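You operate a simulated robot arm through the tools that you are given. There is no shell and no other tool.

Carry out the task below with a simulated robot arm. There is one attempt and no reset: what you move stays moved.

JOB
Clamp the sprocket hub and tighten the nuts on the blue and yellow studs.
Fine: Use the socket spanner, stand it back in its block and free the clamp again.

The check looks at the end state, three seconds after you hand in, the way a careful person would. Anything else that was tipped, shoved, dropped, spilled or broken makes it a failure.

ROBOT AND FRAMES
A 6-joint arm with a four-finger gripper, fixed in place. Base frame: the origin is on the floor under the middle of its stand, x ahead of it, y to its left, z up. Units: m, degrees, N and s.
It reaches about 1.012 m from its shoulder. Its first joint turns from -166.0 to 166.0 degrees. Payload 3.43 kg.
Tool frame: the origin (TCP) lies between the finger pads and is the grasp point; the fingertips stand 0.03 m ahead of it; z points along the fingers, y is the line along which they close. The gripper opens to 0.12 m; its body begins 0.085 m behind the TCP.
Orientation is told as [roll, pitch, yaw] about the base's x, y, z axes, in that order, counted from this pose: with the fingers straight down and closing along the base's y, the tool's x points along the base's -x, its y along +y and its z along -z.

CONTROLS
- The arm moves only by the tool nudge_tool. Its argument "targets" is a list that holds one entry, the list of rows, each a list of 7 numbers: the shift along the tool's x, y, z in units of 20 mm (1.0 is 20 mm), then the turn, a rotation vector about the tool's x, y, z in units of 4 degrees (1.0 is 4 degrees), then the closure in counts, from 0 (fully open) to 255 (shut). In form: [[[dx, dy, dz, wx, wy, wz, claw], ...]]. A call has 1 to 20 rows; each row shifts and turns the commanded pose from where the row before left it, along the tool's axes as they then stand. A call with a number of a shift or a turn outside -1 to 1 is refused whole. Each row takes 0.2 s and may step no farther than 0.05 m and 8.6 degrees from the row before; otherwise, or with a gripper value out of range, the whole call is refused. A pose out of reach is approached as far as the arm can. The call stops where the force on the tool passes 40 N (or 10 N more than at its start, if that is more) or the arm is blocked; 0.2 s more then pass. Each finger travels about 0.1362 m/s and halts on what it meets, pressing with about 39 N; the grip force reading is that of the motor and also rises with nothing between the fingers. The clock runs only during rows and for 0.2 s after the last one: add rows that do not move to give the fingers time. It gives the time, the measured TCP pose, the force on the tool (base axes), the opening and the grip force at its end, in the units of the frame above (readings bear some noise), with the torque about the TCP (base axes, N m) and any sound that the robot's microphone picked up.
- Cameras (640 x 400 px; columns grow to the right, rows downward): "scene" is fixed at [0.3983, -0.4999, 1.5841]; the picture's right is [1.00, -0.08, 0.00], its down [-0.04, -0.43, -0.90] and it looks along [0.08, 0.90, -0.43] (base axes); focal length 333 px, centre (320, 200). "wrist" rides on the gripper at [0.071, -0.017, -0.121] in the tool frame; the picture's right is [0.23, 0.97, 0.00], its down [-0.81, 0.19, -0.55] and it looks along [-0.54, 0.13, 0.83] (tool axes); focal length 275 px, centre (320, 200).
- camera(camera): a new picture of that camera. It takes no simulated time.
- probe_pixels(camera, pixels): for up to 12 pixels [column, row] of the newest picture of that camera ("zoom" is the newest enlarged one), the place [x, y, z] in the base frame of the surface seen there, good to about 0.002 m. It takes no simulated time.
- inspect(camera, box): a new picture of the part [left, top, right, bottom] of that camera's present view, enlarged. It takes no simulated time.
- close_job(): hands the job in; it is judged then, once.

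Open the gripper and draw the arm clear of the work before you hand the job in, unless the task says otherwise.

The tools are called after "Emit:" as a command line: name --argument value ..., lists and objects as JSON in quotes. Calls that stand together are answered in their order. nudge_tool: Moves the arm, as the interface text tells. Its arguments: {"type":"object","properties":{"targets":{"type":"array"}},"required":["targets"]} The other tools are called the same way: camera (camera) takes a picture; probe_pixels (camera, pixels) gives the place of the surface under pixels of a picture; inspect (camera, box) takes an enlarged picture of a part of a camera's view; close_job () hands the job in.

At the start:

```text
t: 0.0
eef_pos: [0.3502, 0.3554, 1.207]
tcp_rot: [0.1, 0.0, -0.1]
ft_force: [0.0, 0.2, -0.8]
moment: [0.02, 0.03, -0.03]
finger_gap: 0.1201
finger_force: 0.0
```

scene: 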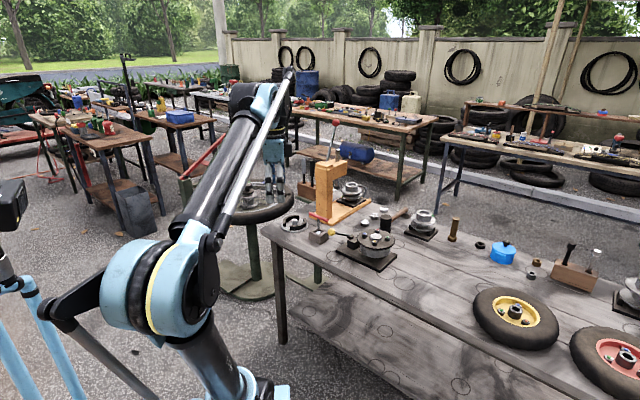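
wrist: 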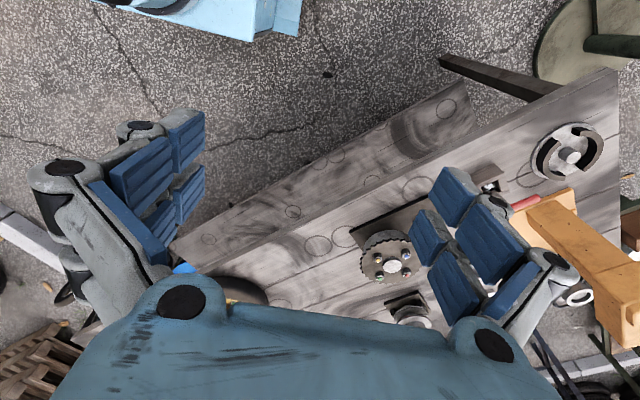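

The scene picture shows a work table with a sprocket near (375,245), a wooden block with tools near (575,275) and an orange clamp/press near (330,190). I take enlarged pictures to look closer.

Emit:
inspect --camera "scene" --box '[260, 150, 460, 275]'

Emit:
inspect --camera "scene" --box '[440, 200, 640, 325]'

Emit:
inspect --camera "wrist" --box '[320, 180, 480, 330]'

```text
3.20 times, centred on (360, 212) of scene
```

zoom: 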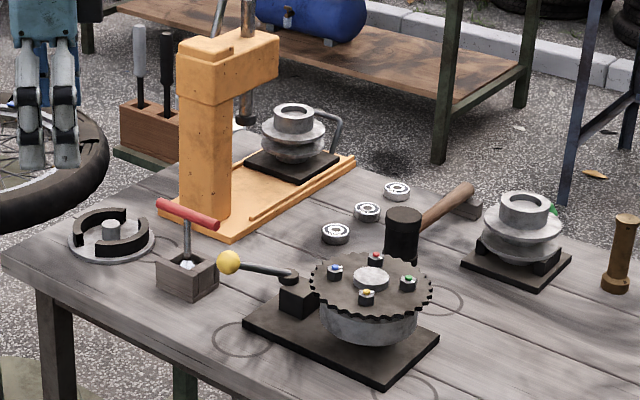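

```text
3.20 times, centred on (540, 262) of scene
```

zoom: 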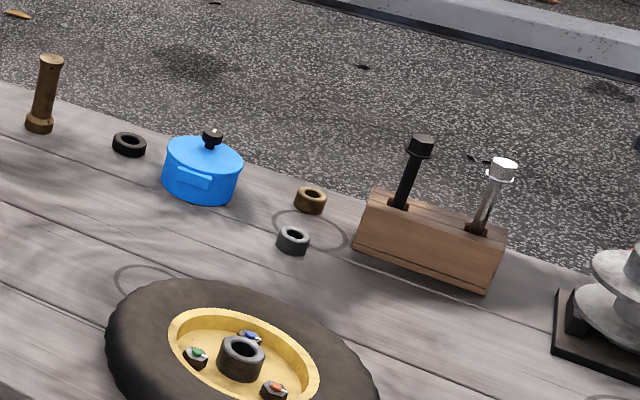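

```text
2.67 times, centred on (400, 255) of wrist
```

zoom: 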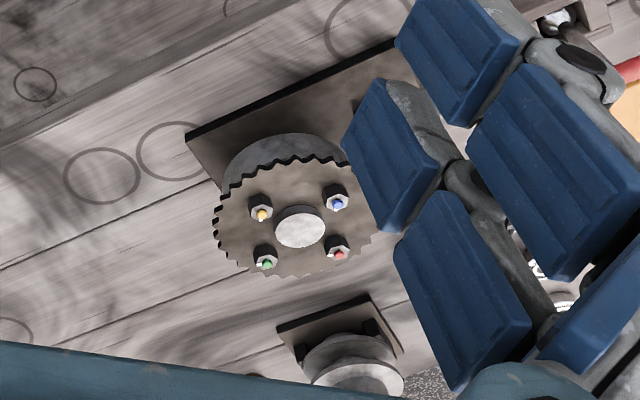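

The enlarged picture shows the sprocket hub with coloured studs (blue 335,272; red 376,258; yellow 367,297; green 407,282 in zoom), a lever with a yellow knob at (229,262) and a red T-handle spanner in a block at (188,245). I zoom in further so I can probe exact places.

Emit:
inspect --camera "scene" --box '[300, 205, 404, 270]'

```text
6.15 times, centred on (352, 238) of scene
```

zoom: 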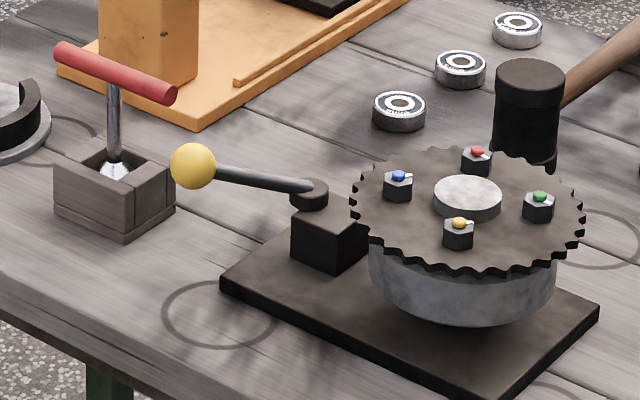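

This view shows the lever pivot at (310,190), knob (193,166), T-handle from (60,52) to (172,95), and the studs. I probe those pixels.

Emit:
probe_pixels --camera "zoom" --pixels '[[398, 176], [477, 151], [540, 197], [459, 223], [467, 188], [310, 188], [193, 160], [60, 50], [117, 70], [170, 92], [117, 168], [260, 178]]'

Emit:
probe_pixels --camera "zoom" --pixels '[[58, 185], [125, 208], [170, 182], [105, 150], [222, 283], [486, 393], [598, 310], [60, 280], [405, 190], [437, 215], [490, 165], [410, 250]]'

```text
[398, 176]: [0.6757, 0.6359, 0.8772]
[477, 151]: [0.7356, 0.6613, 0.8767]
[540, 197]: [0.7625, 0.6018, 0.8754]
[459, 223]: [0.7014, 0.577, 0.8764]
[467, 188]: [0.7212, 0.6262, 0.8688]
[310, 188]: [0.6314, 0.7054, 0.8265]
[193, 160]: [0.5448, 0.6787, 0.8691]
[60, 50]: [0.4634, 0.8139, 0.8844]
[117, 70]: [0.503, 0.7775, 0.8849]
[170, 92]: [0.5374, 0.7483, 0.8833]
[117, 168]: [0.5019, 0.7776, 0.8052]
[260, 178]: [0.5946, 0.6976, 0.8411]
```

```text
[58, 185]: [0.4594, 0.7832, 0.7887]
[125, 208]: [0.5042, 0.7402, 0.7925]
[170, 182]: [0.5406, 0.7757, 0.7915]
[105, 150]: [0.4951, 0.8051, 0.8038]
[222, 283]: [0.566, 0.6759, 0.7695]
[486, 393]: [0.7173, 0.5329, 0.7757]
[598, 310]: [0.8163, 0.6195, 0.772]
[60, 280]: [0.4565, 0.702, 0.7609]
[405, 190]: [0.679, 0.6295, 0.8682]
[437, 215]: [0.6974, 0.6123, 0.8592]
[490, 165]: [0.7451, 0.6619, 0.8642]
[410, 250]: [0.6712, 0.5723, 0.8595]
```

The table top is at about z=0.761, the sprocket's face about 0.86, and the T-bar about 0.88. Before moving I probe the orange press and the surrounding items that the arm could hit.

Emit:
camera --camera "scene"

Emit:
probe_pixels --camera "scene" --pixels '[[322, 175], [324, 205], [335, 165], [345, 170], [334, 152], [318, 167], [386, 222], [420, 218], [293, 222], [330, 240], [352, 190], [454, 228]]'

```text
taken
```

scene: 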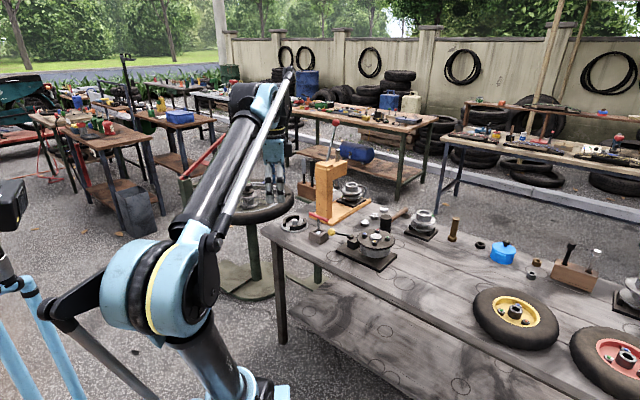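

```text
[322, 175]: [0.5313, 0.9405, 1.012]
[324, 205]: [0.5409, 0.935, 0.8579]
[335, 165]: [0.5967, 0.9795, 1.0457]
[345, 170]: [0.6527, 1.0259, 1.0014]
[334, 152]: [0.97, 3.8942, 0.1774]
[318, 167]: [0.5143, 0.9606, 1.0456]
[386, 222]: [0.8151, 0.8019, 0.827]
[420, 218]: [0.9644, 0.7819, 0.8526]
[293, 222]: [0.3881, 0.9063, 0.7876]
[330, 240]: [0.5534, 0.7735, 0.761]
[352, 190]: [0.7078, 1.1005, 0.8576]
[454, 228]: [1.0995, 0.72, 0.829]
```

The press column stands at about (0.53, 0.94) with its top near 1.07, so it is clear of my route. I move the arm over to about (0.48, 0.58, 1.12) to look at the sprocket, clamp and spanner with the wrist camera.

Emit:
nudge_tool --targets '[[[-0.5, 0.9, 0.35, 0, 0, 0, 0], [-0.5, 0.9, 0.35, 0, 0, 0, 0], [-0.5, 0.9, 0.35, 0, 0, 0, 0], [-0.5, 0.9, 0.35, 0, 0, 0, 0], [-0.5, 0.9, 0.35, 0, 0, 0, 0], [-0.5, 0.9, 0.35, 0, 0, 0, 0], [-0.5, 0.9, 0.35, 0, 0, 0, 0], [-0.5, 0.9, 0.35, 0, 0, 0, 0], [-0.5, 0.9, 0.35, 0, 0, 0, 0], [-0.5, 0.9, 0.35, 0, 0, 0, 0], [-0.5, 0.9, 0.35, 0, 0, 0, 0], [-0.5, 0.9, 0.35, 0, 0, 0, 0], [0, 0, 0, 0, 0, 0, 0]]]'

Emit:
camera --camera "wrist"

Emit:
camera --camera "scene"

```text
t: 2.8
eef_pos: [0.459, 0.5726, 1.1292]
tcp_rot: [0.0, -0.7, 0.0]
ft_force: [0.2, 0.5, 0.2]
moment: [0.01, 0.01, 0.02]
finger_gap: 0.1199
finger_force: 0.0
```

```text
taken
```

wrist: 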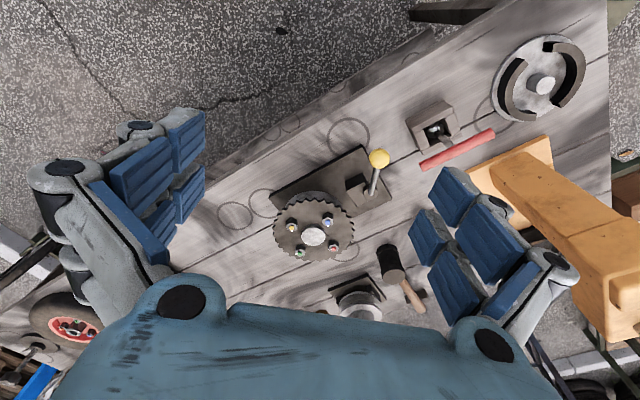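

```text
taken
```

scene: 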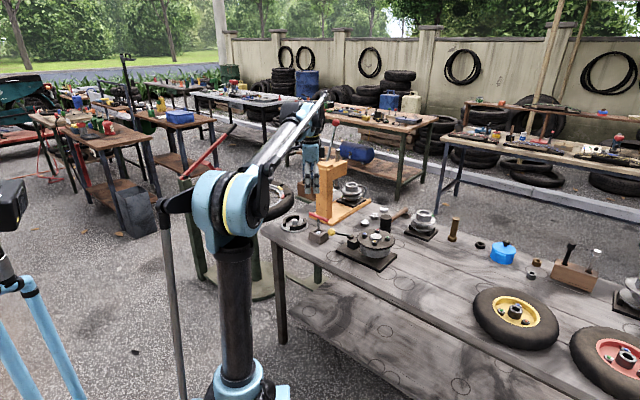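

The wrist picture shows the sprocket at (315,235), the lever with the yellow knob at (378,160) and the T-spanner at (455,145). I zoom in on them.

Emit:
inspect --camera "wrist" --box '[260, 130, 410, 270]'

Emit:
inspect --camera "wrist" --box '[340, 80, 510, 210]'

Emit:
nudge_tool --targets '[[[0, 0, 0, 0, 0, 0, 0], [0, 0, 0, 0, 0, 0, 0], [0, 0, 0, 0, 0, 0, 0]]]'

```text
2.86 times, centred on (335, 200) of wrist
```

zoom: 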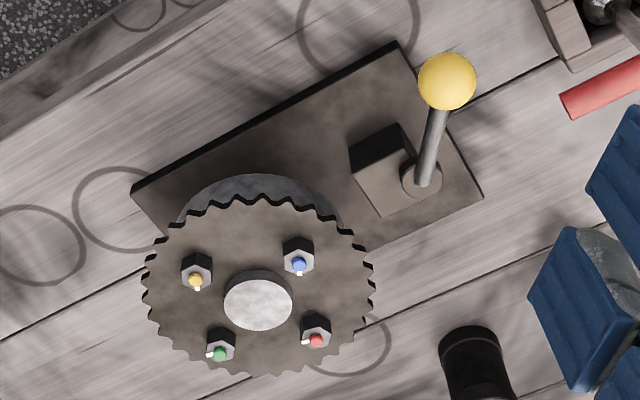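

```text
3.08 times, centred on (425, 145) of wrist
```

zoom: 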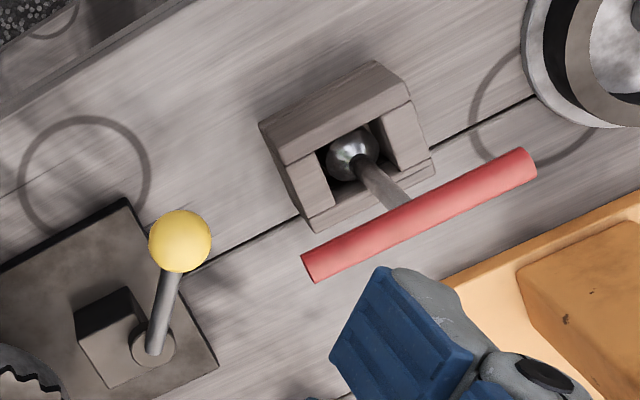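

```text
t: 3.6
eef_pos: [0.4591, 0.573, 1.1294]
tcp_rot: [0.1, -0.8, 0.0]
ft_force: [0.5, 1.5, 0.2]
moment: [0.01, 0.01, -0.01]
finger_gap: 0.1197
finger_force: 0.1
```

The arm holds at (0.459, 0.573, 1.129), slightly short of the commanded point, probably near a reach limit at that height. I lower the tool straight to check that the error vanishes and to get a closer look at the clamp lever.

Emit:
nudge_tool --targets '[[[0, 0.4, 0.9, 0, 0, 0, 0], [0, 0.4, 0.9, 0, 0, 0, 0], [0, 0.4, 0.9, 0, 0, 0, 0], [0, 0.4, 0.9, 0, 0, 0, 0], [0, 0.4, 0.9, 0, 0, 0, 0], [0, 0.4, 0.9, 0, 0, 0, 0], [0, 0, 0, 0, 0, 0, 0]]]'

Emit:
camera --camera "wrist"

Emit:
camera --camera "scene"

```text
t: 5.2
eef_pos: [0.4601, 0.619, 1.0197]
tcp_rot: [0.2, -0.7, 0.0]
ft_force: [0.9, 0.0, 0.1]
moment: [0.03, -0.07, -0.02]
finger_gap: 0.12
finger_force: 0.0
```

```text
taken
```

wrist: 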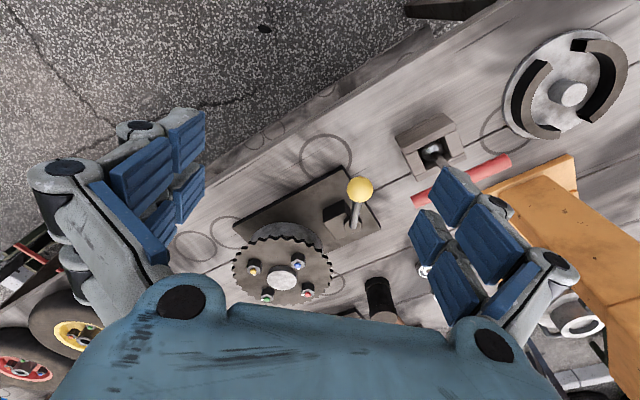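

```text
taken
```

scene: 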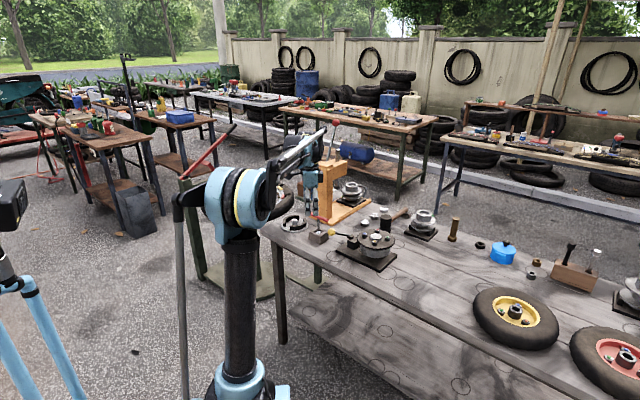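

The offset stays about 10 mm in x (likely servo sag), so I will correct from measured readings. I zoom in on the lever block near (345,215) and the sprocket.

Emit:
inspect --camera "wrist" --box '[225, 150, 385, 310]'

Emit:
inspect --camera "wrist" --box '[310, 165, 390, 245]'

Emit:
inspect --camera "scene" --box '[325, 215, 405, 275]'

```text
2.50 times, centred on (305, 230) of wrist
```

zoom: 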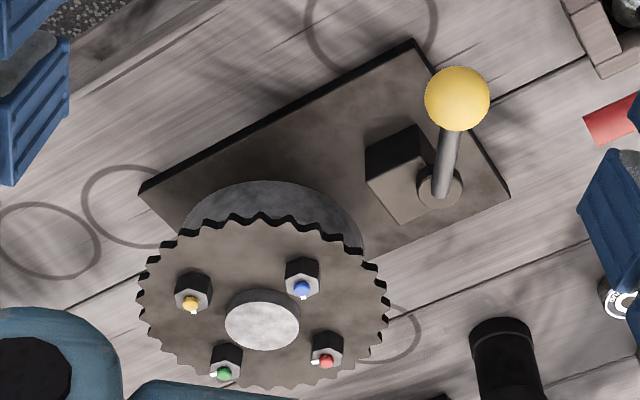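

```text
5.00 times, centred on (350, 205) of wrist
```

zoom: 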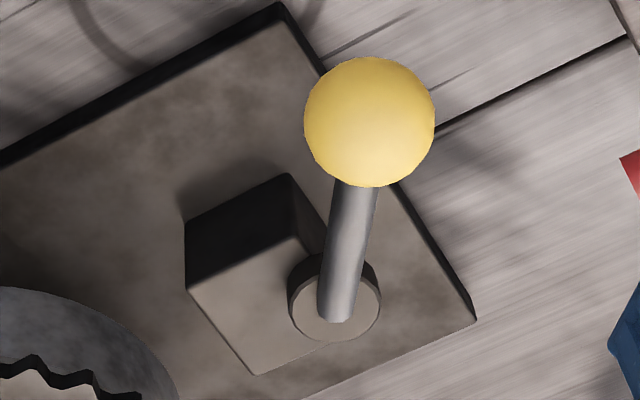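

```text
6.67 times, centred on (365, 245) of scene
```

zoom: 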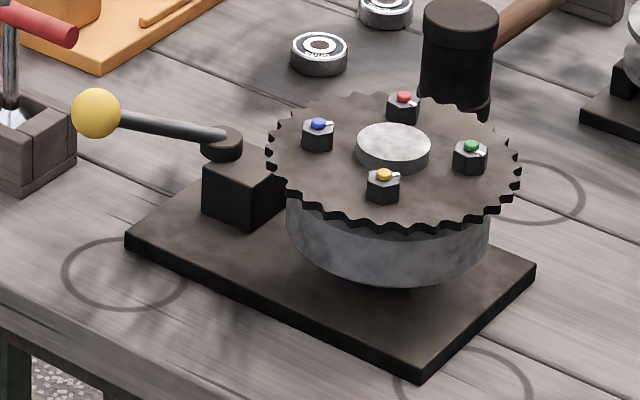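

I zoom more tightly on the studs to see the small white marks beside each coloured top, which may show the nuts' rotation.

Emit:
inspect --camera "scene" --box '[355, 222, 395, 247]'

Emit:
inspect --camera "wrist" --box '[240, 245, 320, 305]'

```text
16.00 times, centred on (375, 234) of scene
```

zoom: 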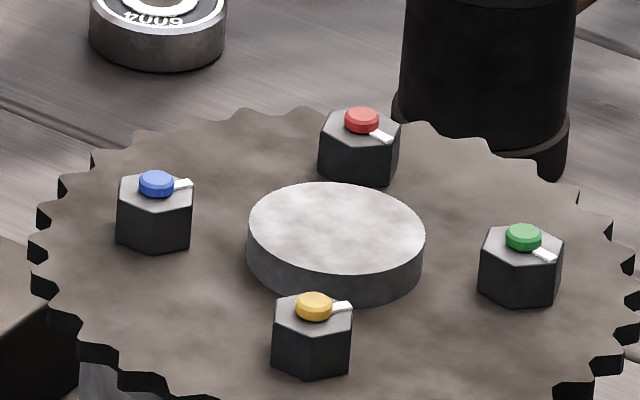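

```text
6.67 times, centred on (280, 275) of wrist
```

zoom: 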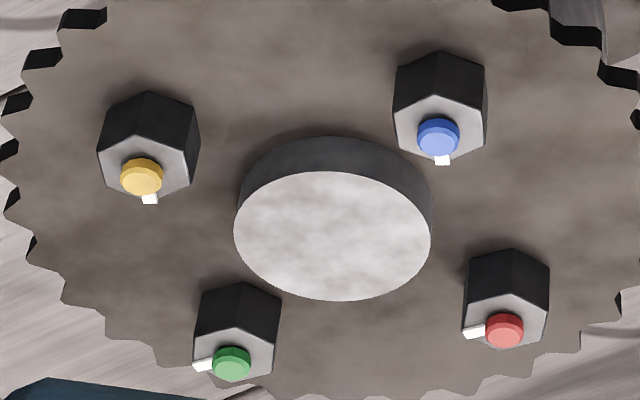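

The white ticks on blue and yellow point roughly to +x, while red and green point more to −y, so they differ in rotation. Now I zoom on the lever from the wrist camera and probe its disk, rod and knob.

Emit:
inspect --camera "wrist" --box '[310, 165, 390, 245]'

Emit:
probe_pixels --camera "zoom" --pixels '[[370, 120], [340, 300], [305, 300], [375, 300], [335, 335], [345, 250], [365, 195], [255, 365], [188, 290], [290, 235], [290, 175], [185, 240]]'

```text
5.00 times, centred on (350, 205) of wrist
```

zoom: 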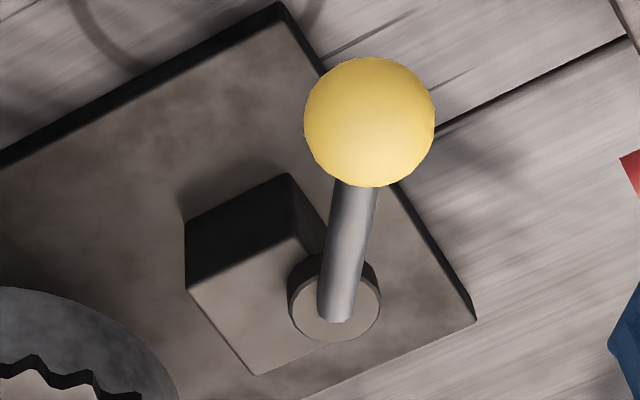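

```text
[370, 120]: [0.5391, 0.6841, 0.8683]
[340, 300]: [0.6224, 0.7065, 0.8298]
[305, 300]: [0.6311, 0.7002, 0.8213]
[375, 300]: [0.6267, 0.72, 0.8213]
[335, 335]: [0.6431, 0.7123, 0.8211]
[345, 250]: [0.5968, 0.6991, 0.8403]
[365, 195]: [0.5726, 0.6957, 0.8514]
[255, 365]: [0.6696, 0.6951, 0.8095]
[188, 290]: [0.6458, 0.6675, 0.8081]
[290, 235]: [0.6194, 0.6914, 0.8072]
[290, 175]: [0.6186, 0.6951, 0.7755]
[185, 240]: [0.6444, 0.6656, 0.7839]
```

The disk pivot is at about (0.632, 0.708, 0.821) and the knob's centre about (0.546, 0.688, 0.856), radius about 15 mm; the T-bar's end (0.537, 0.748) is close to the knob. I partly close the fingers here in free space to judge how wide they are.

Emit:
nudge_tool --targets '[[[0, 0, 0, 0, 0, 0, 150], [0, 0, 0, 0, 0, 0, 150], [0, 0, 0, 0, 0, 0, 150]]]'

Emit:
camera --camera "wrist"

Emit:
inspect --camera "scene" --box '[270, 130, 370, 230]'

```text
t: 6.0
eef_pos: [0.459, 0.6176, 1.0201]
tcp_rot: [0.1, -0.7, 0.0]
ft_force: [-0.2, 0.0, 0.3]
moment: [-0.03, -0.01, 0.01]
finger_gap: 0.0493
finger_force: 0.1
```

```text
taken
```

wrist: 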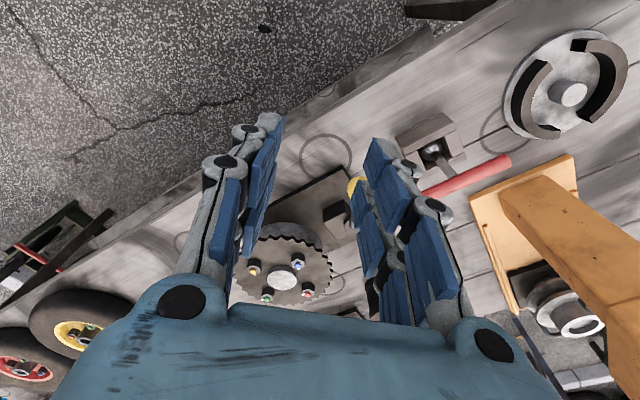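

```text
4.00 times, centred on (320, 180) of scene
```

zoom: 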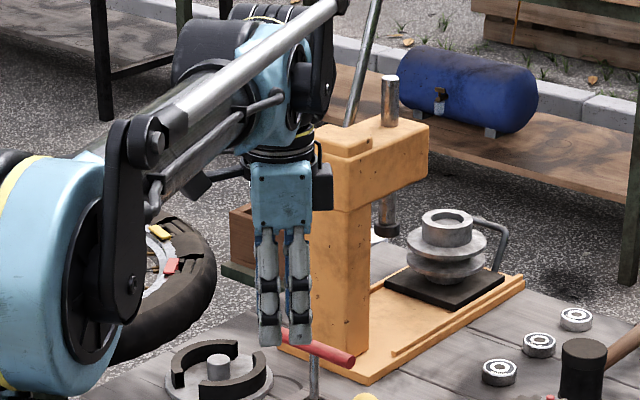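

With a 49 mm gap the fingers look slim. I probe points on them in the wrist picture: right-hand finger tip (378,142), outer side (405,180), lower pad (455,300), and left ones (270,118), (243,130).

Emit:
probe_pixels --camera "wrist" --pixels '[[376, 142], [400, 165], [412, 172], [405, 200], [440, 208], [360, 190], [365, 270], [268, 118], [243, 131], [222, 162], [250, 250], [225, 260]]'

Emit:
inspect --camera "wrist" --box '[330, 120, 480, 260]'

```text
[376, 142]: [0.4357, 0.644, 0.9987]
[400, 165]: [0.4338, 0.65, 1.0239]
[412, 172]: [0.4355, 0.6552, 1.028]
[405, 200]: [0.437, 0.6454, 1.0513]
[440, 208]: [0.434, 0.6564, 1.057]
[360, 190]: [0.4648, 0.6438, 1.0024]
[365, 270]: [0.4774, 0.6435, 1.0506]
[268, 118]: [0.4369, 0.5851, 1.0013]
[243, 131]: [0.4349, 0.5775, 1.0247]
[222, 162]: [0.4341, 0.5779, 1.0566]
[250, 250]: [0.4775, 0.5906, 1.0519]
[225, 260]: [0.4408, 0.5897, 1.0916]
```

```text
2.86 times, centred on (405, 190) of wrist
```

zoom: 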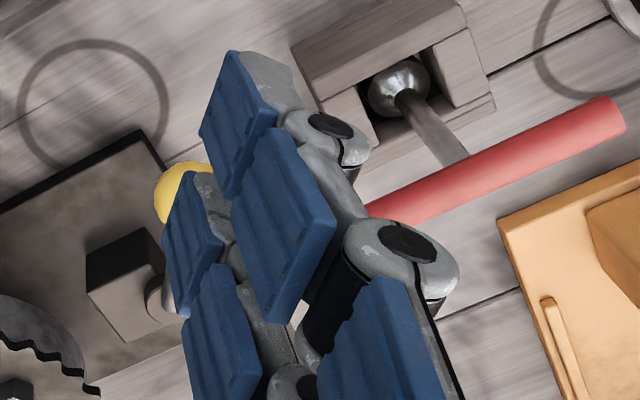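

Each finger is about 15 mm thick and the pair spans about ±26 mm in tool x, so the knob can be caged without touching the T-bar. I move above the knob (0.546, 0.688, 0.95) and turn the yaw by +13° so that the closing line is tangent to the lever's swing.

Emit:
nudge_tool --targets '[[[-0.87, 0.7, 0.7, 0, 0, 0, 160], [-0.87, 0.7, 0.7, 0, 0, 0, 160], [-0.87, 0.7, 0.7, 0, 0, 0, 160], [-0.87, 0.7, 0.7, 0, 0, 0, 160], [-0.87, 0.7, 0.7, 0, 0, 0, 160], [0, 0, 0, 0, 0, -0.8125, 160], [0, 0, 0, 0, 0, -0.8125, 160], [0, 0, 0, 0, 0, -0.8125, 160], [0, 0, 0, 0, 0, -0.8125, 160], [0, 0, 0, 0, 0, 0, 160], [0, 0, 0, 0, 0, 0, 160]]]'

Emit:
camera --camera "wrist"

Emit:
camera --camera "scene"

```text
t: 8.4
eef_pos: [0.5454, 0.6893, 0.9545]
tcp_rot: [0.0, -0.7, 13.0]
ft_force: [0.6, -0.3, -0.4]
moment: [-0.03, 0.01, 0.0]
finger_gap: 0.0449
finger_force: 0.0
```

```text
taken
```

wrist: 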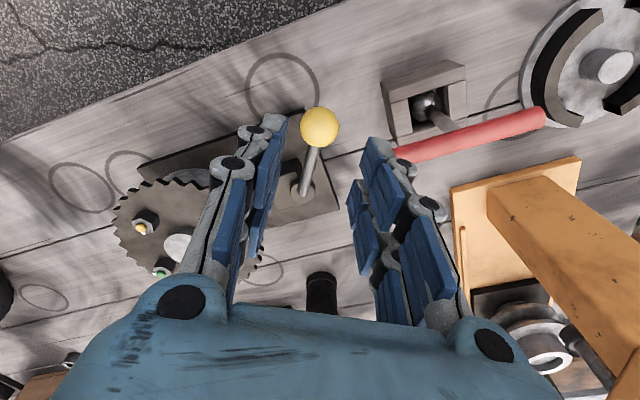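

```text
taken
```

scene: 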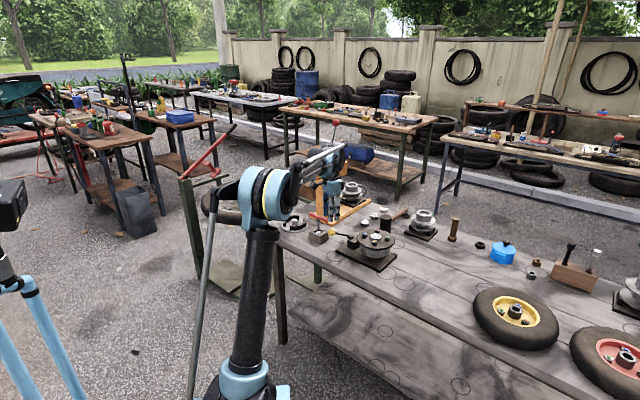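

The fingers are now above the knob, with the knob seen at (320,127) between them and the T-bar to the right. I probe the knob, rod and disk again from this closer view.

Emit:
probe_pixels --camera "wrist" --pixels '[[320, 127], [303, 127], [337, 127], [320, 110], [320, 144], [311, 160], [303, 190], [298, 185], [311, 188], [404, 153], [544, 115], [303, 175]]'

```text
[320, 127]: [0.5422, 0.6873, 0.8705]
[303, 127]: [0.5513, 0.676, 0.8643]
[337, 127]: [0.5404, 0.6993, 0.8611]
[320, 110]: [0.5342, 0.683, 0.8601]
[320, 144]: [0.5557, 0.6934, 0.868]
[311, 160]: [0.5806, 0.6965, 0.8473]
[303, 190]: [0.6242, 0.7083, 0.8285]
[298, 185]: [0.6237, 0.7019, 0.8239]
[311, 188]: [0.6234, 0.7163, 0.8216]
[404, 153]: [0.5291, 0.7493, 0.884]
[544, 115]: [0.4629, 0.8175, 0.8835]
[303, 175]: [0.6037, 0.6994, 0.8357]
```

The knob's centre works out to (0.5465, 0.689, 0.856), right below the TCP. I lower by about 96 mm with the gap at 45 mm, then narrow it to about 34 mm to cage the knob.

Emit:
nudge_tool --targets '[[[-0.03, 0, 0.96, 0, 0, 0, 160], [-0.03, 0, 0.96, 0, 0, 0, 160], [0, 0, 0.96, 0, 0, 0, 160], [0, 0, 0.96, 0, 0, 0, 160], [0, 0, 0.96, 0, 0, 0, 160], [0, 0, 0, 0, 0, 0, 160], [0, 0, 0, 0, 0, 0, 183], [0, 0, 0, 0, 0, 0, 183]]]'

Emit:
camera --camera "wrist"

Emit:
inspect --camera "scene" --box '[280, 170, 400, 270]'

```text
t: 10.2
eef_pos: [0.5486, 0.6901, 0.8558]
tcp_rot: [-0.1, -0.8, 13.0]
ft_force: [-1.1, 0.5, 0.4]
moment: [0.01, 0.02, -0.03]
finger_gap: 0.034
finger_force: 0.0
```

```text
taken
```

wrist: 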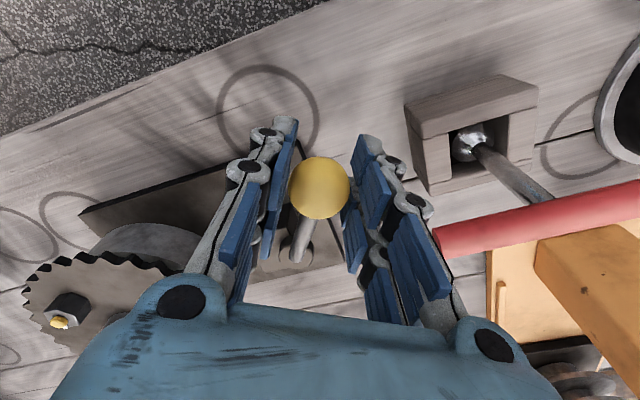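

```text
4.00 times, centred on (340, 220) of scene
```

zoom: 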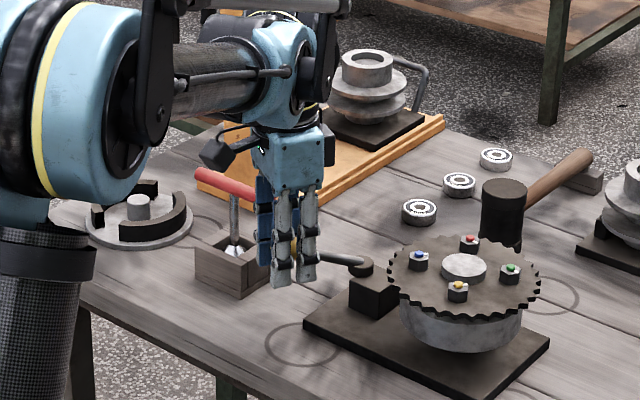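

The knob sits between the pads at (320,188) without contact. I test the swing gently: two small steps of 2° each towards −y (anticlockwise from above), watching the force.

Emit:
nudge_tool --targets '[[[-0.003, -0.154, 0, 0, 0, -0.5, 183], [-0.003, -0.154, 0, 0, 0, -0.5, 183]]]'

```text
t: 10.8
eef_pos: [0.549, 0.6839, 0.8559]
tcp_rot: [-0.2, -0.7, 17.2]
ft_force: [-0.5, 0.9, -0.8]
moment: [0.02, -0.02, 0.0]
finger_gap: 0.034
finger_force: 0.6
```

6 mm of travel with only about 1 N, so the lever seems to follow in this direction. I continue with four steps of 3° and then look.

Emit:
nudge_tool --targets '[[[-0.006, -0.23, 0, 0, 0, -0.75, 183], [-0.006, -0.23, 0, 0, 0, -0.75, 183], [-0.006, -0.23, 0, 0, 0, -0.75, 183], [-0.006, -0.23, 0, 0, 0, -0.75, 183]]]'

Emit:
camera --camera "wrist"

Emit:
inspect --camera "scene" --box '[300, 200, 400, 270]'

```text
t: 11.8
eef_pos: [0.5565, 0.6674, 0.8557]
tcp_rot: [-0.2, -0.6, 29.0]
ft_force: [-0.9, 0.1, 0.1]
moment: [0.02, 0.04, 0.02]
finger_gap: 0.0343
finger_force: 0.7
```

```text
taken
```

wrist: 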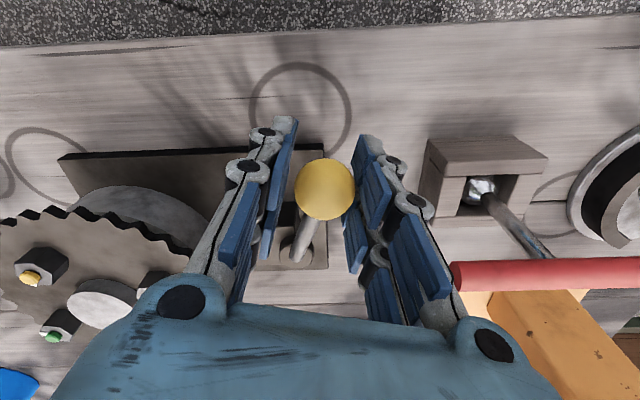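

```text
5.71 times, centred on (350, 235) of scene
```

zoom: 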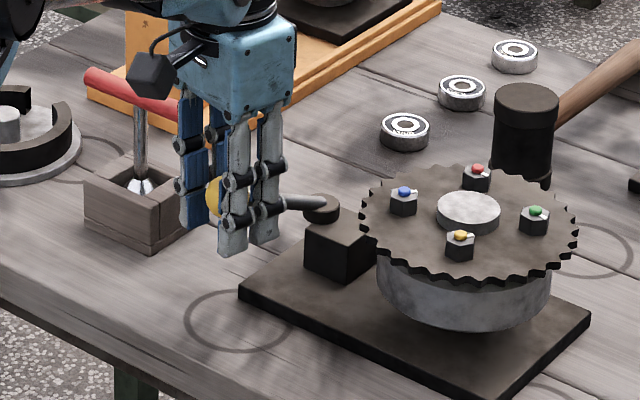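

The lever follows freely with almost no force; its angle is now about 208°. I continue five more steps of 3°.

Emit:
nudge_tool --targets '[[[-0.006, -0.23, 0, 0, 0, -0.75, 183], [-0.006, -0.23, 0, 0, 0, -0.75, 183], [-0.006, -0.23, 0, 0, 0, -0.75, 183], [-0.006, -0.23, 0, 0, 0, -0.75, 183], [-0.006, -0.23, 0, 0, 0, -0.75, 183]]]'

Emit:
camera --camera "wrist"

Emit:
inspect --camera "scene" --box '[300, 200, 400, 270]'

```text
t: 13.0
eef_pos: [0.5715, 0.6496, 0.8572]
tcp_rot: [-0.4, -0.5, 44.0]
ft_force: [0.2, 1.2, 0.8]
moment: [0.02, 0.01, -0.01]
finger_gap: 0.0344
finger_force: 0.2
```

```text
taken
```

wrist: 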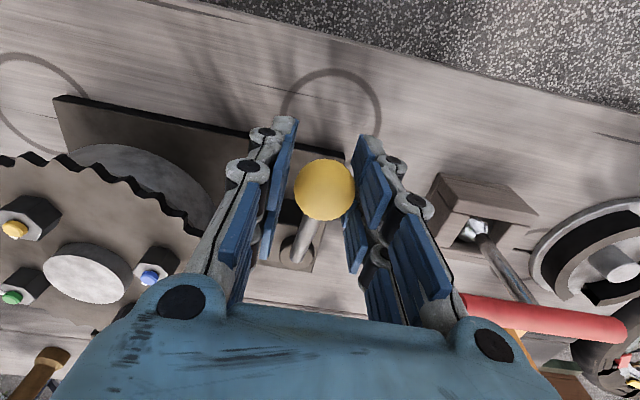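

```text
5.71 times, centred on (350, 235) of scene
```

zoom: 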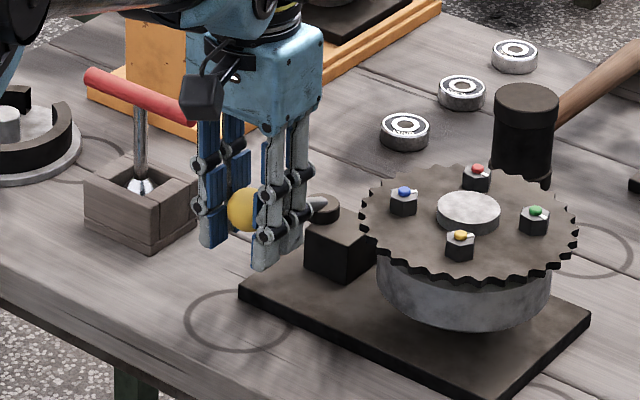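

The lever is at about 224° and still free. I check clearance: the leading fingers stay about 12 mm from the sprocket's teeth up to about 239°, so I take four 3° steps and read the force.

Emit:
nudge_tool --targets '[[[-0.006, -0.23, 0, 0, 0, -0.75, 183], [-0.006, -0.23, 0, 0, 0, -0.75, 183], [-0.006, -0.23, 0, 0, 0, -0.75, 183], [-0.006, -0.23, 0, 0, 0, -0.75, 183]]]'

Emit:
camera --camera "wrist"

Emit:
inspect --camera "scene" --box '[300, 200, 400, 270]'

```text
t: 14.0
eef_pos: [0.5839, 0.6361, 0.8557]
tcp_rot: [-0.4, -0.4, 55.9]
ft_force: [-0.7, 0.2, 0.6]
moment: [0.0, 0.0, 0.0]
finger_gap: 0.0347
finger_force: 0.2
```

```text
taken
```

wrist: 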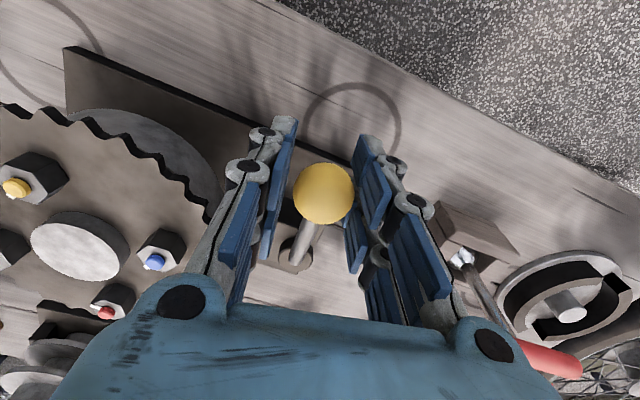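

```text
5.71 times, centred on (350, 235) of scene
```

zoom: 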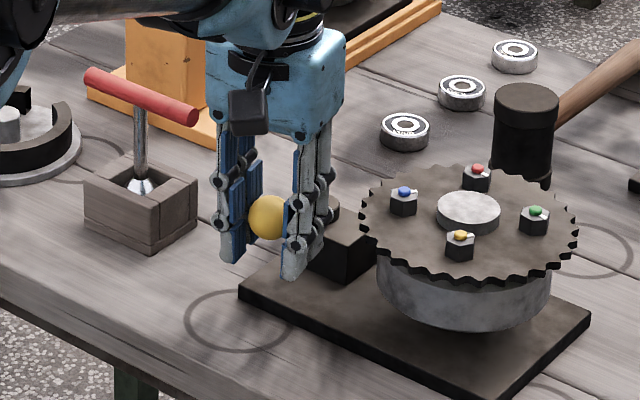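

The lever is at about 236° and moves without load, but the leading fingers now come near the teeth (210,205). I lift off, close the fingers, and will push the knob from behind instead.

Emit:
nudge_tool --targets '[[[0, 0.05, -0.9, 0, 0, 0, 183], [0, 0, -0.9, 0, 0, 0, 183], [0, 0, -0.9, 0, 0, 0, 183], [0, 0, 0, 0, 0, 0, 255], [0, 0, 0, 0, 0, 0, 255], [0, 0.8, 0, 0, 0, 0, 255], [0, 0.8, 0, 0, 0, 0, 255], [0, 0.5, 0, 0, 0, 0, 255], [0, 0, 0, 0, 0, 0, 255]]]'

Emit:
camera --camera "wrist"

Emit:
inspect --camera "scene" --box '[300, 200, 400, 270]'

```text
t: 16.0
eef_pos: [0.5487, 0.6627, 0.9085]
tcp_rot: [-0.5, -0.6, 56.0]
ft_force: [-0.8, 0.0, 0.8]
moment: [0.0, -0.02, 0.01]
finger_gap: 0.0
finger_force: 34.0
```

```text
taken
```

wrist: 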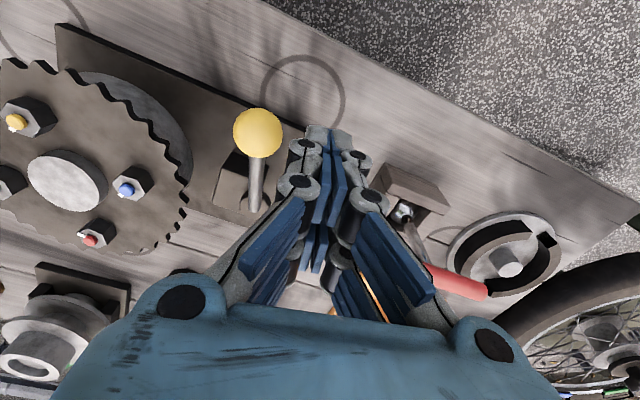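

```text
5.71 times, centred on (350, 235) of scene
```

zoom: 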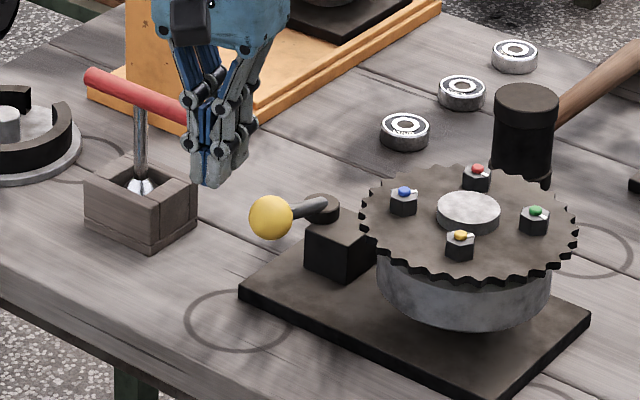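

The lever stayed put; the knob is at (257,133) in the wrist picture. I probe knob, rod and disk to get the lever's present angle.

Emit:
probe_pixels --camera "wrist" --pixels '[[257, 130], [257, 175], [253, 200], [262, 205], [325, 130], [340, 130], [185, 150], [150, 100], [215, 200], [240, 160], [400, 210], [485, 290]]'

```text
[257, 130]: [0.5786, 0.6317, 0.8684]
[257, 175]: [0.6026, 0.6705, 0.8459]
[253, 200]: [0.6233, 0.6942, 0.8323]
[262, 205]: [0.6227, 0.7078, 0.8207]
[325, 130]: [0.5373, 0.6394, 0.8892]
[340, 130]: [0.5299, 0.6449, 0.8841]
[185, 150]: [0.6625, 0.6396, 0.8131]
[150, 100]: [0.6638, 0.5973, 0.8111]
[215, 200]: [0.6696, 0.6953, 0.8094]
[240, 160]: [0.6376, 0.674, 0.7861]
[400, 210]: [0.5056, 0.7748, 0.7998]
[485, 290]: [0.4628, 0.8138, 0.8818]
```

The lever angle is 236° about pivot (0.632, 0.708), consistent with the earlier estimate. I lower the closed fingers behind the knob and approach it by 10 mm.

Emit:
nudge_tool --targets '[[[0, 0, 0.87, 0, 0, 0, 255], [0, 0, 0.87, 0, 0, 0, 255], [0, 0, 0.87, 0, 0, 0, 255], [0, 0, 0, 0, 0, 0, 255], [0, -0.25, 0, 0, 0, 0, 255], [0, -0.25, 0, 0, 0, 0, 255]]]'

Emit:
camera --camera "wrist"

```text
t: 17.4
eef_pos: [0.5556, 0.6552, 0.8567]
tcp_rot: [-0.5, -0.6, 56.0]
ft_force: [0.6, 0.2, -0.1]
moment: [-0.01, -0.01, -0.03]
finger_gap: 0.0
finger_force: 33.6
```

```text
taken
```

wrist: 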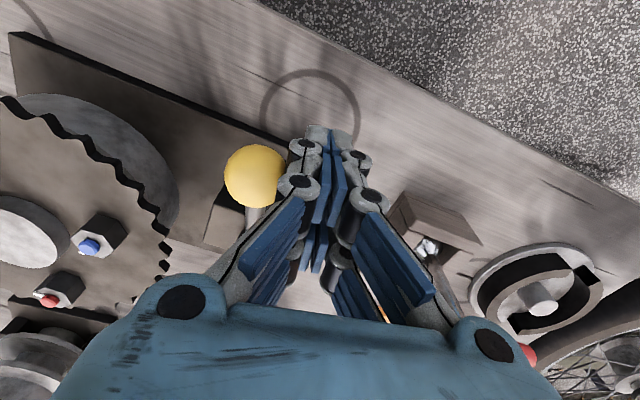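

The knob at (255,177) is nearly touching the closed fingers. I push along the arc in 3° steps, four at a time.

Emit:
nudge_tool --targets '[[[0.07, -0.23, 0, 0, 0, -0.75, 255], [0.07, -0.23, 0, 0, 0, -0.75, 255], [0.07, -0.23, 0, 0, 0, -0.75, 255], [0.07, -0.23, 0, 0, 0, -0.75, 255]]]'

Emit:
camera --camera "wrist"

Emit:
inspect --camera "scene" --box '[300, 200, 400, 270]'

```text
t: 18.4
eef_pos: [0.5701, 0.6423, 0.8577]
tcp_rot: [-0.6, -0.3, 67.9]
ft_force: [0.7, 0.2, 0.9]
moment: [0.01, 0.03, -0.02]
finger_gap: 0.0002
finger_force: 33.3
```

```text
taken
```

wrist: 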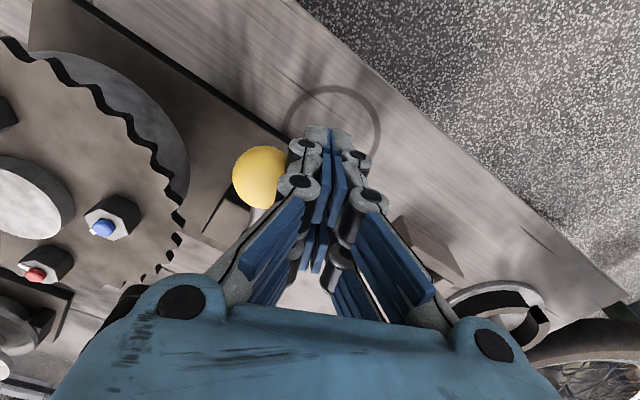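

```text
5.71 times, centred on (350, 235) of scene
```

zoom: 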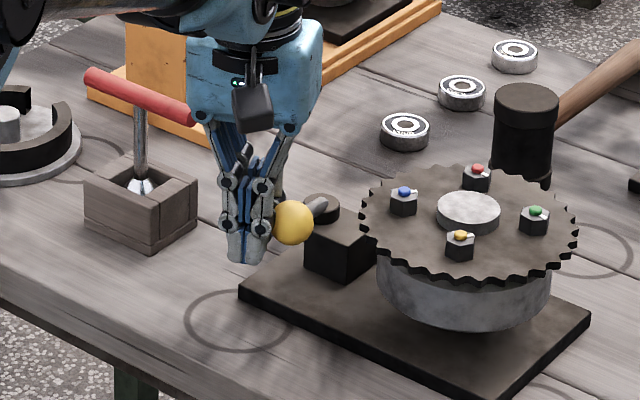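

Contact is made and the lever is at about 246°, still light. I go on in smaller groups, watching for resistance or a sound.

Emit:
nudge_tool --targets '[[[0.07, -0.23, 0, 0, 0, -0.75, 255], [0.07, -0.23, 0, 0, 0, -0.75, 255], [0, 0, 0, 0, 0, 0, 255]]]'

Emit:
inspect --camera "scene" --box '[300, 200, 400, 270]'

```text
t: 19.2
eef_pos: [0.5794, 0.6352, 0.8583]
tcp_rot: [-0.6, -0.3, 74.0]
ft_force: [-1.1, -1.1, 0.0]
moment: [-0.02, 0.02, 0.0]
finger_gap: 0.0002
finger_force: 33.4
```

```text
5.71 times, centred on (350, 235) of scene
```

zoom: 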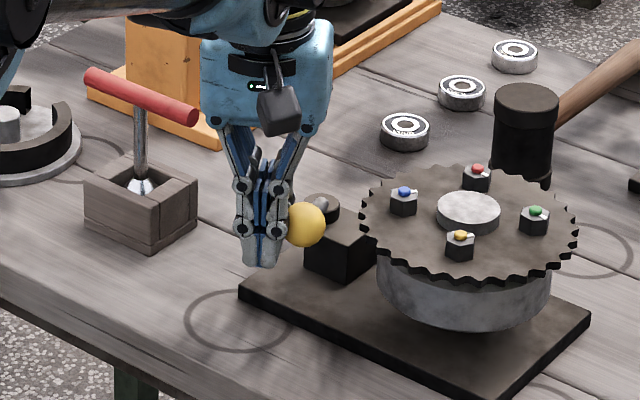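

Lever at about 252°, still free. I continue with three 2° steps; the knob would come near the sprocket's teeth at about 265°.

Emit:
nudge_tool --targets '[[[0.047, -0.154, 0, 0, 0, -0.5, 255], [0.047, -0.154, 0, 0, 0, -0.5, 255], [0.047, -0.154, 0, 0, 0, -0.5, 255], [0, 0, 0, 0, 0, 0, 255]]]'

Emit:
camera --camera "wrist"

Emit:
inspect --camera "scene" --box '[320, 210, 390, 265]'

```text
t: 20.3
eef_pos: [0.5736, 0.632, 0.8645]
tcp_rot: [-1.1, -0.3, 80.2]
ft_force: [2.0, -0.1, -1.5]
moment: [-0.1, 0.19, -0.02]
finger_gap: 0.0
finger_force: 33.6
stopped in row 4: the force on the tool passed its limit at 41 N (the readings are from after the stop); the commanded pose is now the measured one
```

```text
taken
```

wrist: 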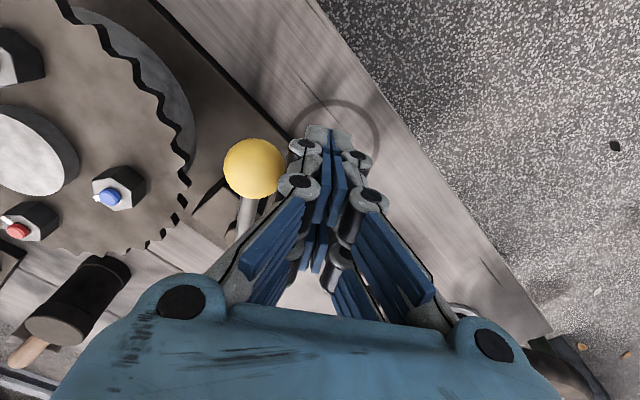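

```text
7.27 times, centred on (355, 238) of scene
```

zoom: 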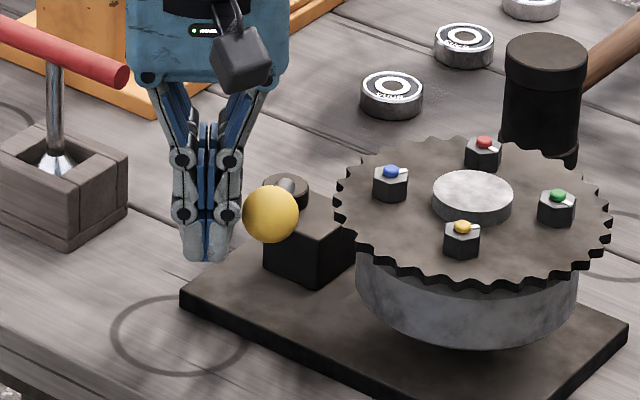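

The push ended with 41 N, so the lever seems to have met an end stop; no sound was reported. I probe the knob and rod to find the lever's angle now, and check that the plate hasn't moved.

Emit:
probe_pixels --camera "wrist" --pixels '[[253, 165], [247, 205], [247, 215], [243, 228], [110, 197], [30, 130], [180, 200]]'

Emit:
probe_pixels --camera "zoom" --pixels '[[390, 172], [484, 142], [558, 195], [462, 227], [270, 205], [180, 297], [627, 322], [285, 183]]'

```text
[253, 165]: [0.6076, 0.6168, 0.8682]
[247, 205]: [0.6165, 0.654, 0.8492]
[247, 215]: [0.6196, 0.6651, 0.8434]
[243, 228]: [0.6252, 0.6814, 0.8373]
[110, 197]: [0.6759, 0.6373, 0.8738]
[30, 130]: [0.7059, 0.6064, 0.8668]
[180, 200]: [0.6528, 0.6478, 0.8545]
```

```text
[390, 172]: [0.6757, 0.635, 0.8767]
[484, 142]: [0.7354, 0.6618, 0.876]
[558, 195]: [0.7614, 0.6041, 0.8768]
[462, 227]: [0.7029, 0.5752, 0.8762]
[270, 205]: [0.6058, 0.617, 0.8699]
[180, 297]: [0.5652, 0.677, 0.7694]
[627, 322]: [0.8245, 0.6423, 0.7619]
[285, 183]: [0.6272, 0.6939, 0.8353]
```

The lever now stands at 256°, swept about 63° from its start and firmly against its stop, and the studs have not shifted. I back away from the knob, go up, and move over the T-spanner.

Emit:
nudge_tool --targets '[[[0, 0.5, 0, 0, 0, 0, 255], [0, 0.3, -0.6, 0, 0, 0, 255], [0, 0, -0.95, 0, 0, 0, 255], [0, 0, -0.95, 0, 0, 0, 255], [0, 0, -0.95, 0, 0, 0, 255], [0, 0, -0.95, 0, 0, 0, 255], [0, 0, -0.95, 0, 0, 0, 255], [0, 0, -0.95, 0, 0, 0, 200], [-0.913, 0.58, 0, 0, 0, 0, 200], [-0.913, 0.58, 0, 0, 0, 0, 200], [-0.913, 0.58, 0, 0, 0, 0, 200], [-0.913, 0.58, 0, 0, 0, 0, 200], [-0.913, 0.58, 0, 0, 0, 0, 200], [-0.913, 0.58, 0, 0, 0, 0, 200], [-0.913, 0.58, 0, 0, 0, 0, 200], [0, 0, 0, 0, 0, 0, 200]]]'

Emit:
nudge_tool --targets '[[[0, 0, 0, 0, 0, -0.975, 130], [0, 0, 0, 0, 0, -0.975, 130], [0, 0, 0, 0, 0, -0.975, 130], [0, 0, 0, 0, 0, -0.975, 130], [0, 0, 0, 0, 0, -0.975, 130], [0, 0, 0, 0, 0, -0.975, 130], [0, 0, 0, 0, 0, -0.975, 130], [0, 0, 0, 0, 0, -0.975, 130], [0, 0, 0, 0, 0, -0.975, 130], [0, 0, 0, 0, 0, -0.975, 130], [0, 0, 0, 0, 0, -0.975, 130], [0, 0, 0, 0, 0, -0.975, 130], [0, 0, 0, 0, 0, -0.975, 130], [0, 0, 0, 0, 0, -0.975, 130], [0, 0, 0, 0, 0, -0.975, 130], [0, 0, 0, 0, 0, 0, 130]]]'

Emit:
camera --camera "wrist"

Emit:
inspect --camera "scene" --box '[280, 150, 420, 270]'

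```text
t: 23.7
eef_pos: [0.4968, 0.773, 0.991]
tcp_rot: [-1.1, -0.5, 80.1]
ft_force: [0.4, 0.6, -0.2]
moment: [-0.02, 0.01, -0.01]
finger_gap: 0.0257
finger_force: 0.1
```

```text
t: 27.1
eef_pos: [0.4978, 0.7733, 0.991]
tcp_rot: [-0.9, 0.9, 138.8]
ft_force: [0.7, -1.0, 0.5]
moment: [-0.02, 0.02, 0.05]
finger_gap: 0.0591
finger_force: 0.0
```

```text
taken
```

wrist: 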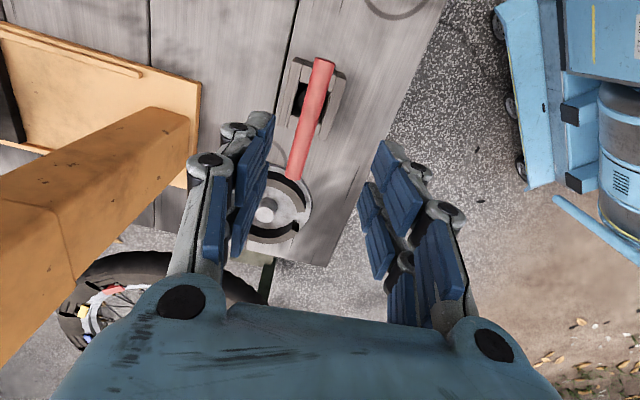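

```text
3.33 times, centred on (350, 210) of scene
```

zoom: 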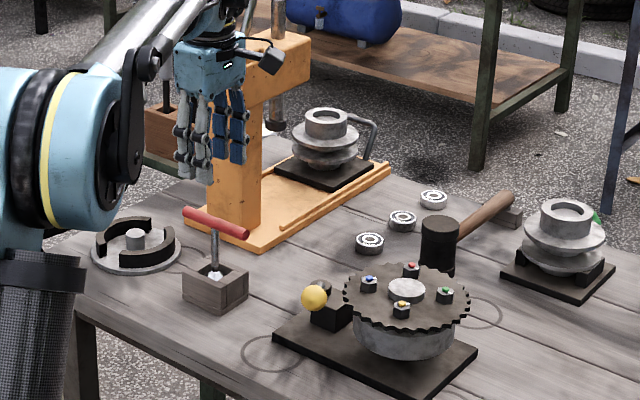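

The gripper is above the spanner; the bar runs from (322,62) to (293,178) in the wrist picture, roughly along the tool's x. I correct the slight tilt (about 1.3° towards +x) and probe the bar.

Emit:
nudge_tool --targets '[[[0, 0, 0, -0.208, -0.237, 0, 130], [0, 0, 0, 0, 0, 0, 130]]]'

Emit:
inspect --camera "wrist" --box '[240, 40, 400, 200]'

Emit:
camera --camera "wrist"

```text
t: 27.7
eef_pos: [0.4976, 0.7734, 0.9904]
tcp_rot: [-0.1, -0.3, 138.8]
ft_force: [0.1, 0.0, -0.1]
moment: [-0.03, 0.02, 0.0]
finger_gap: 0.0588
finger_force: 0.0
```

```text
2.50 times, centred on (320, 120) of wrist
```

zoom: 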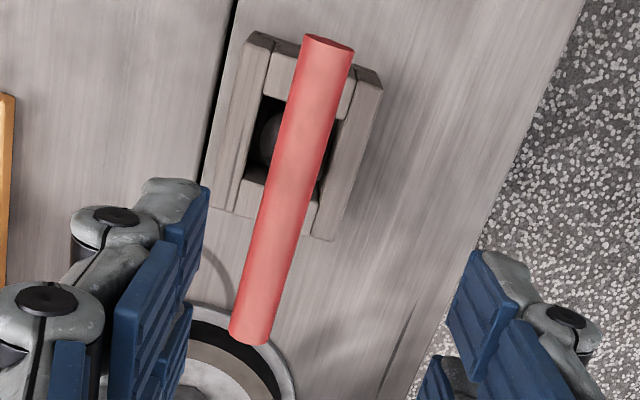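

```text
taken
```

wrist: 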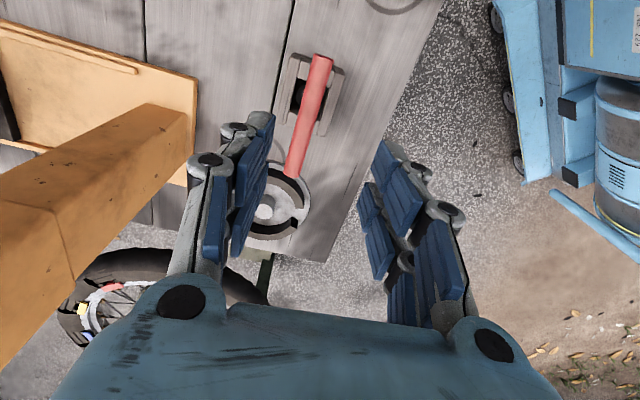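

Tilt is now nearly zero. I probe along the bar's upper surface and at its ends in the enlarged picture.

Emit:
probe_pixels --camera "zoom" --pixels '[[330, 50], [306, 45], [350, 55], [250, 330], [234, 330], [268, 340], [290, 190], [272, 188], [310, 195], [310, 120], [265, 270], [273, 140]]'

```text
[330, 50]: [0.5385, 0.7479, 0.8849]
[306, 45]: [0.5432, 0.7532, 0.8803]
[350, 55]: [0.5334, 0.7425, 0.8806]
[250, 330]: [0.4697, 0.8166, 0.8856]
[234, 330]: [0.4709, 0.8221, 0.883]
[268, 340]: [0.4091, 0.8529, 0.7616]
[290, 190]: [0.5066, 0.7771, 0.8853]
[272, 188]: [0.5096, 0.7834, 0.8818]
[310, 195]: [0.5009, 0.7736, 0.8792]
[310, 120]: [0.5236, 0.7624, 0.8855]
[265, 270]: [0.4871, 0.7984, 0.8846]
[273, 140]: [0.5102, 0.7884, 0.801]
```

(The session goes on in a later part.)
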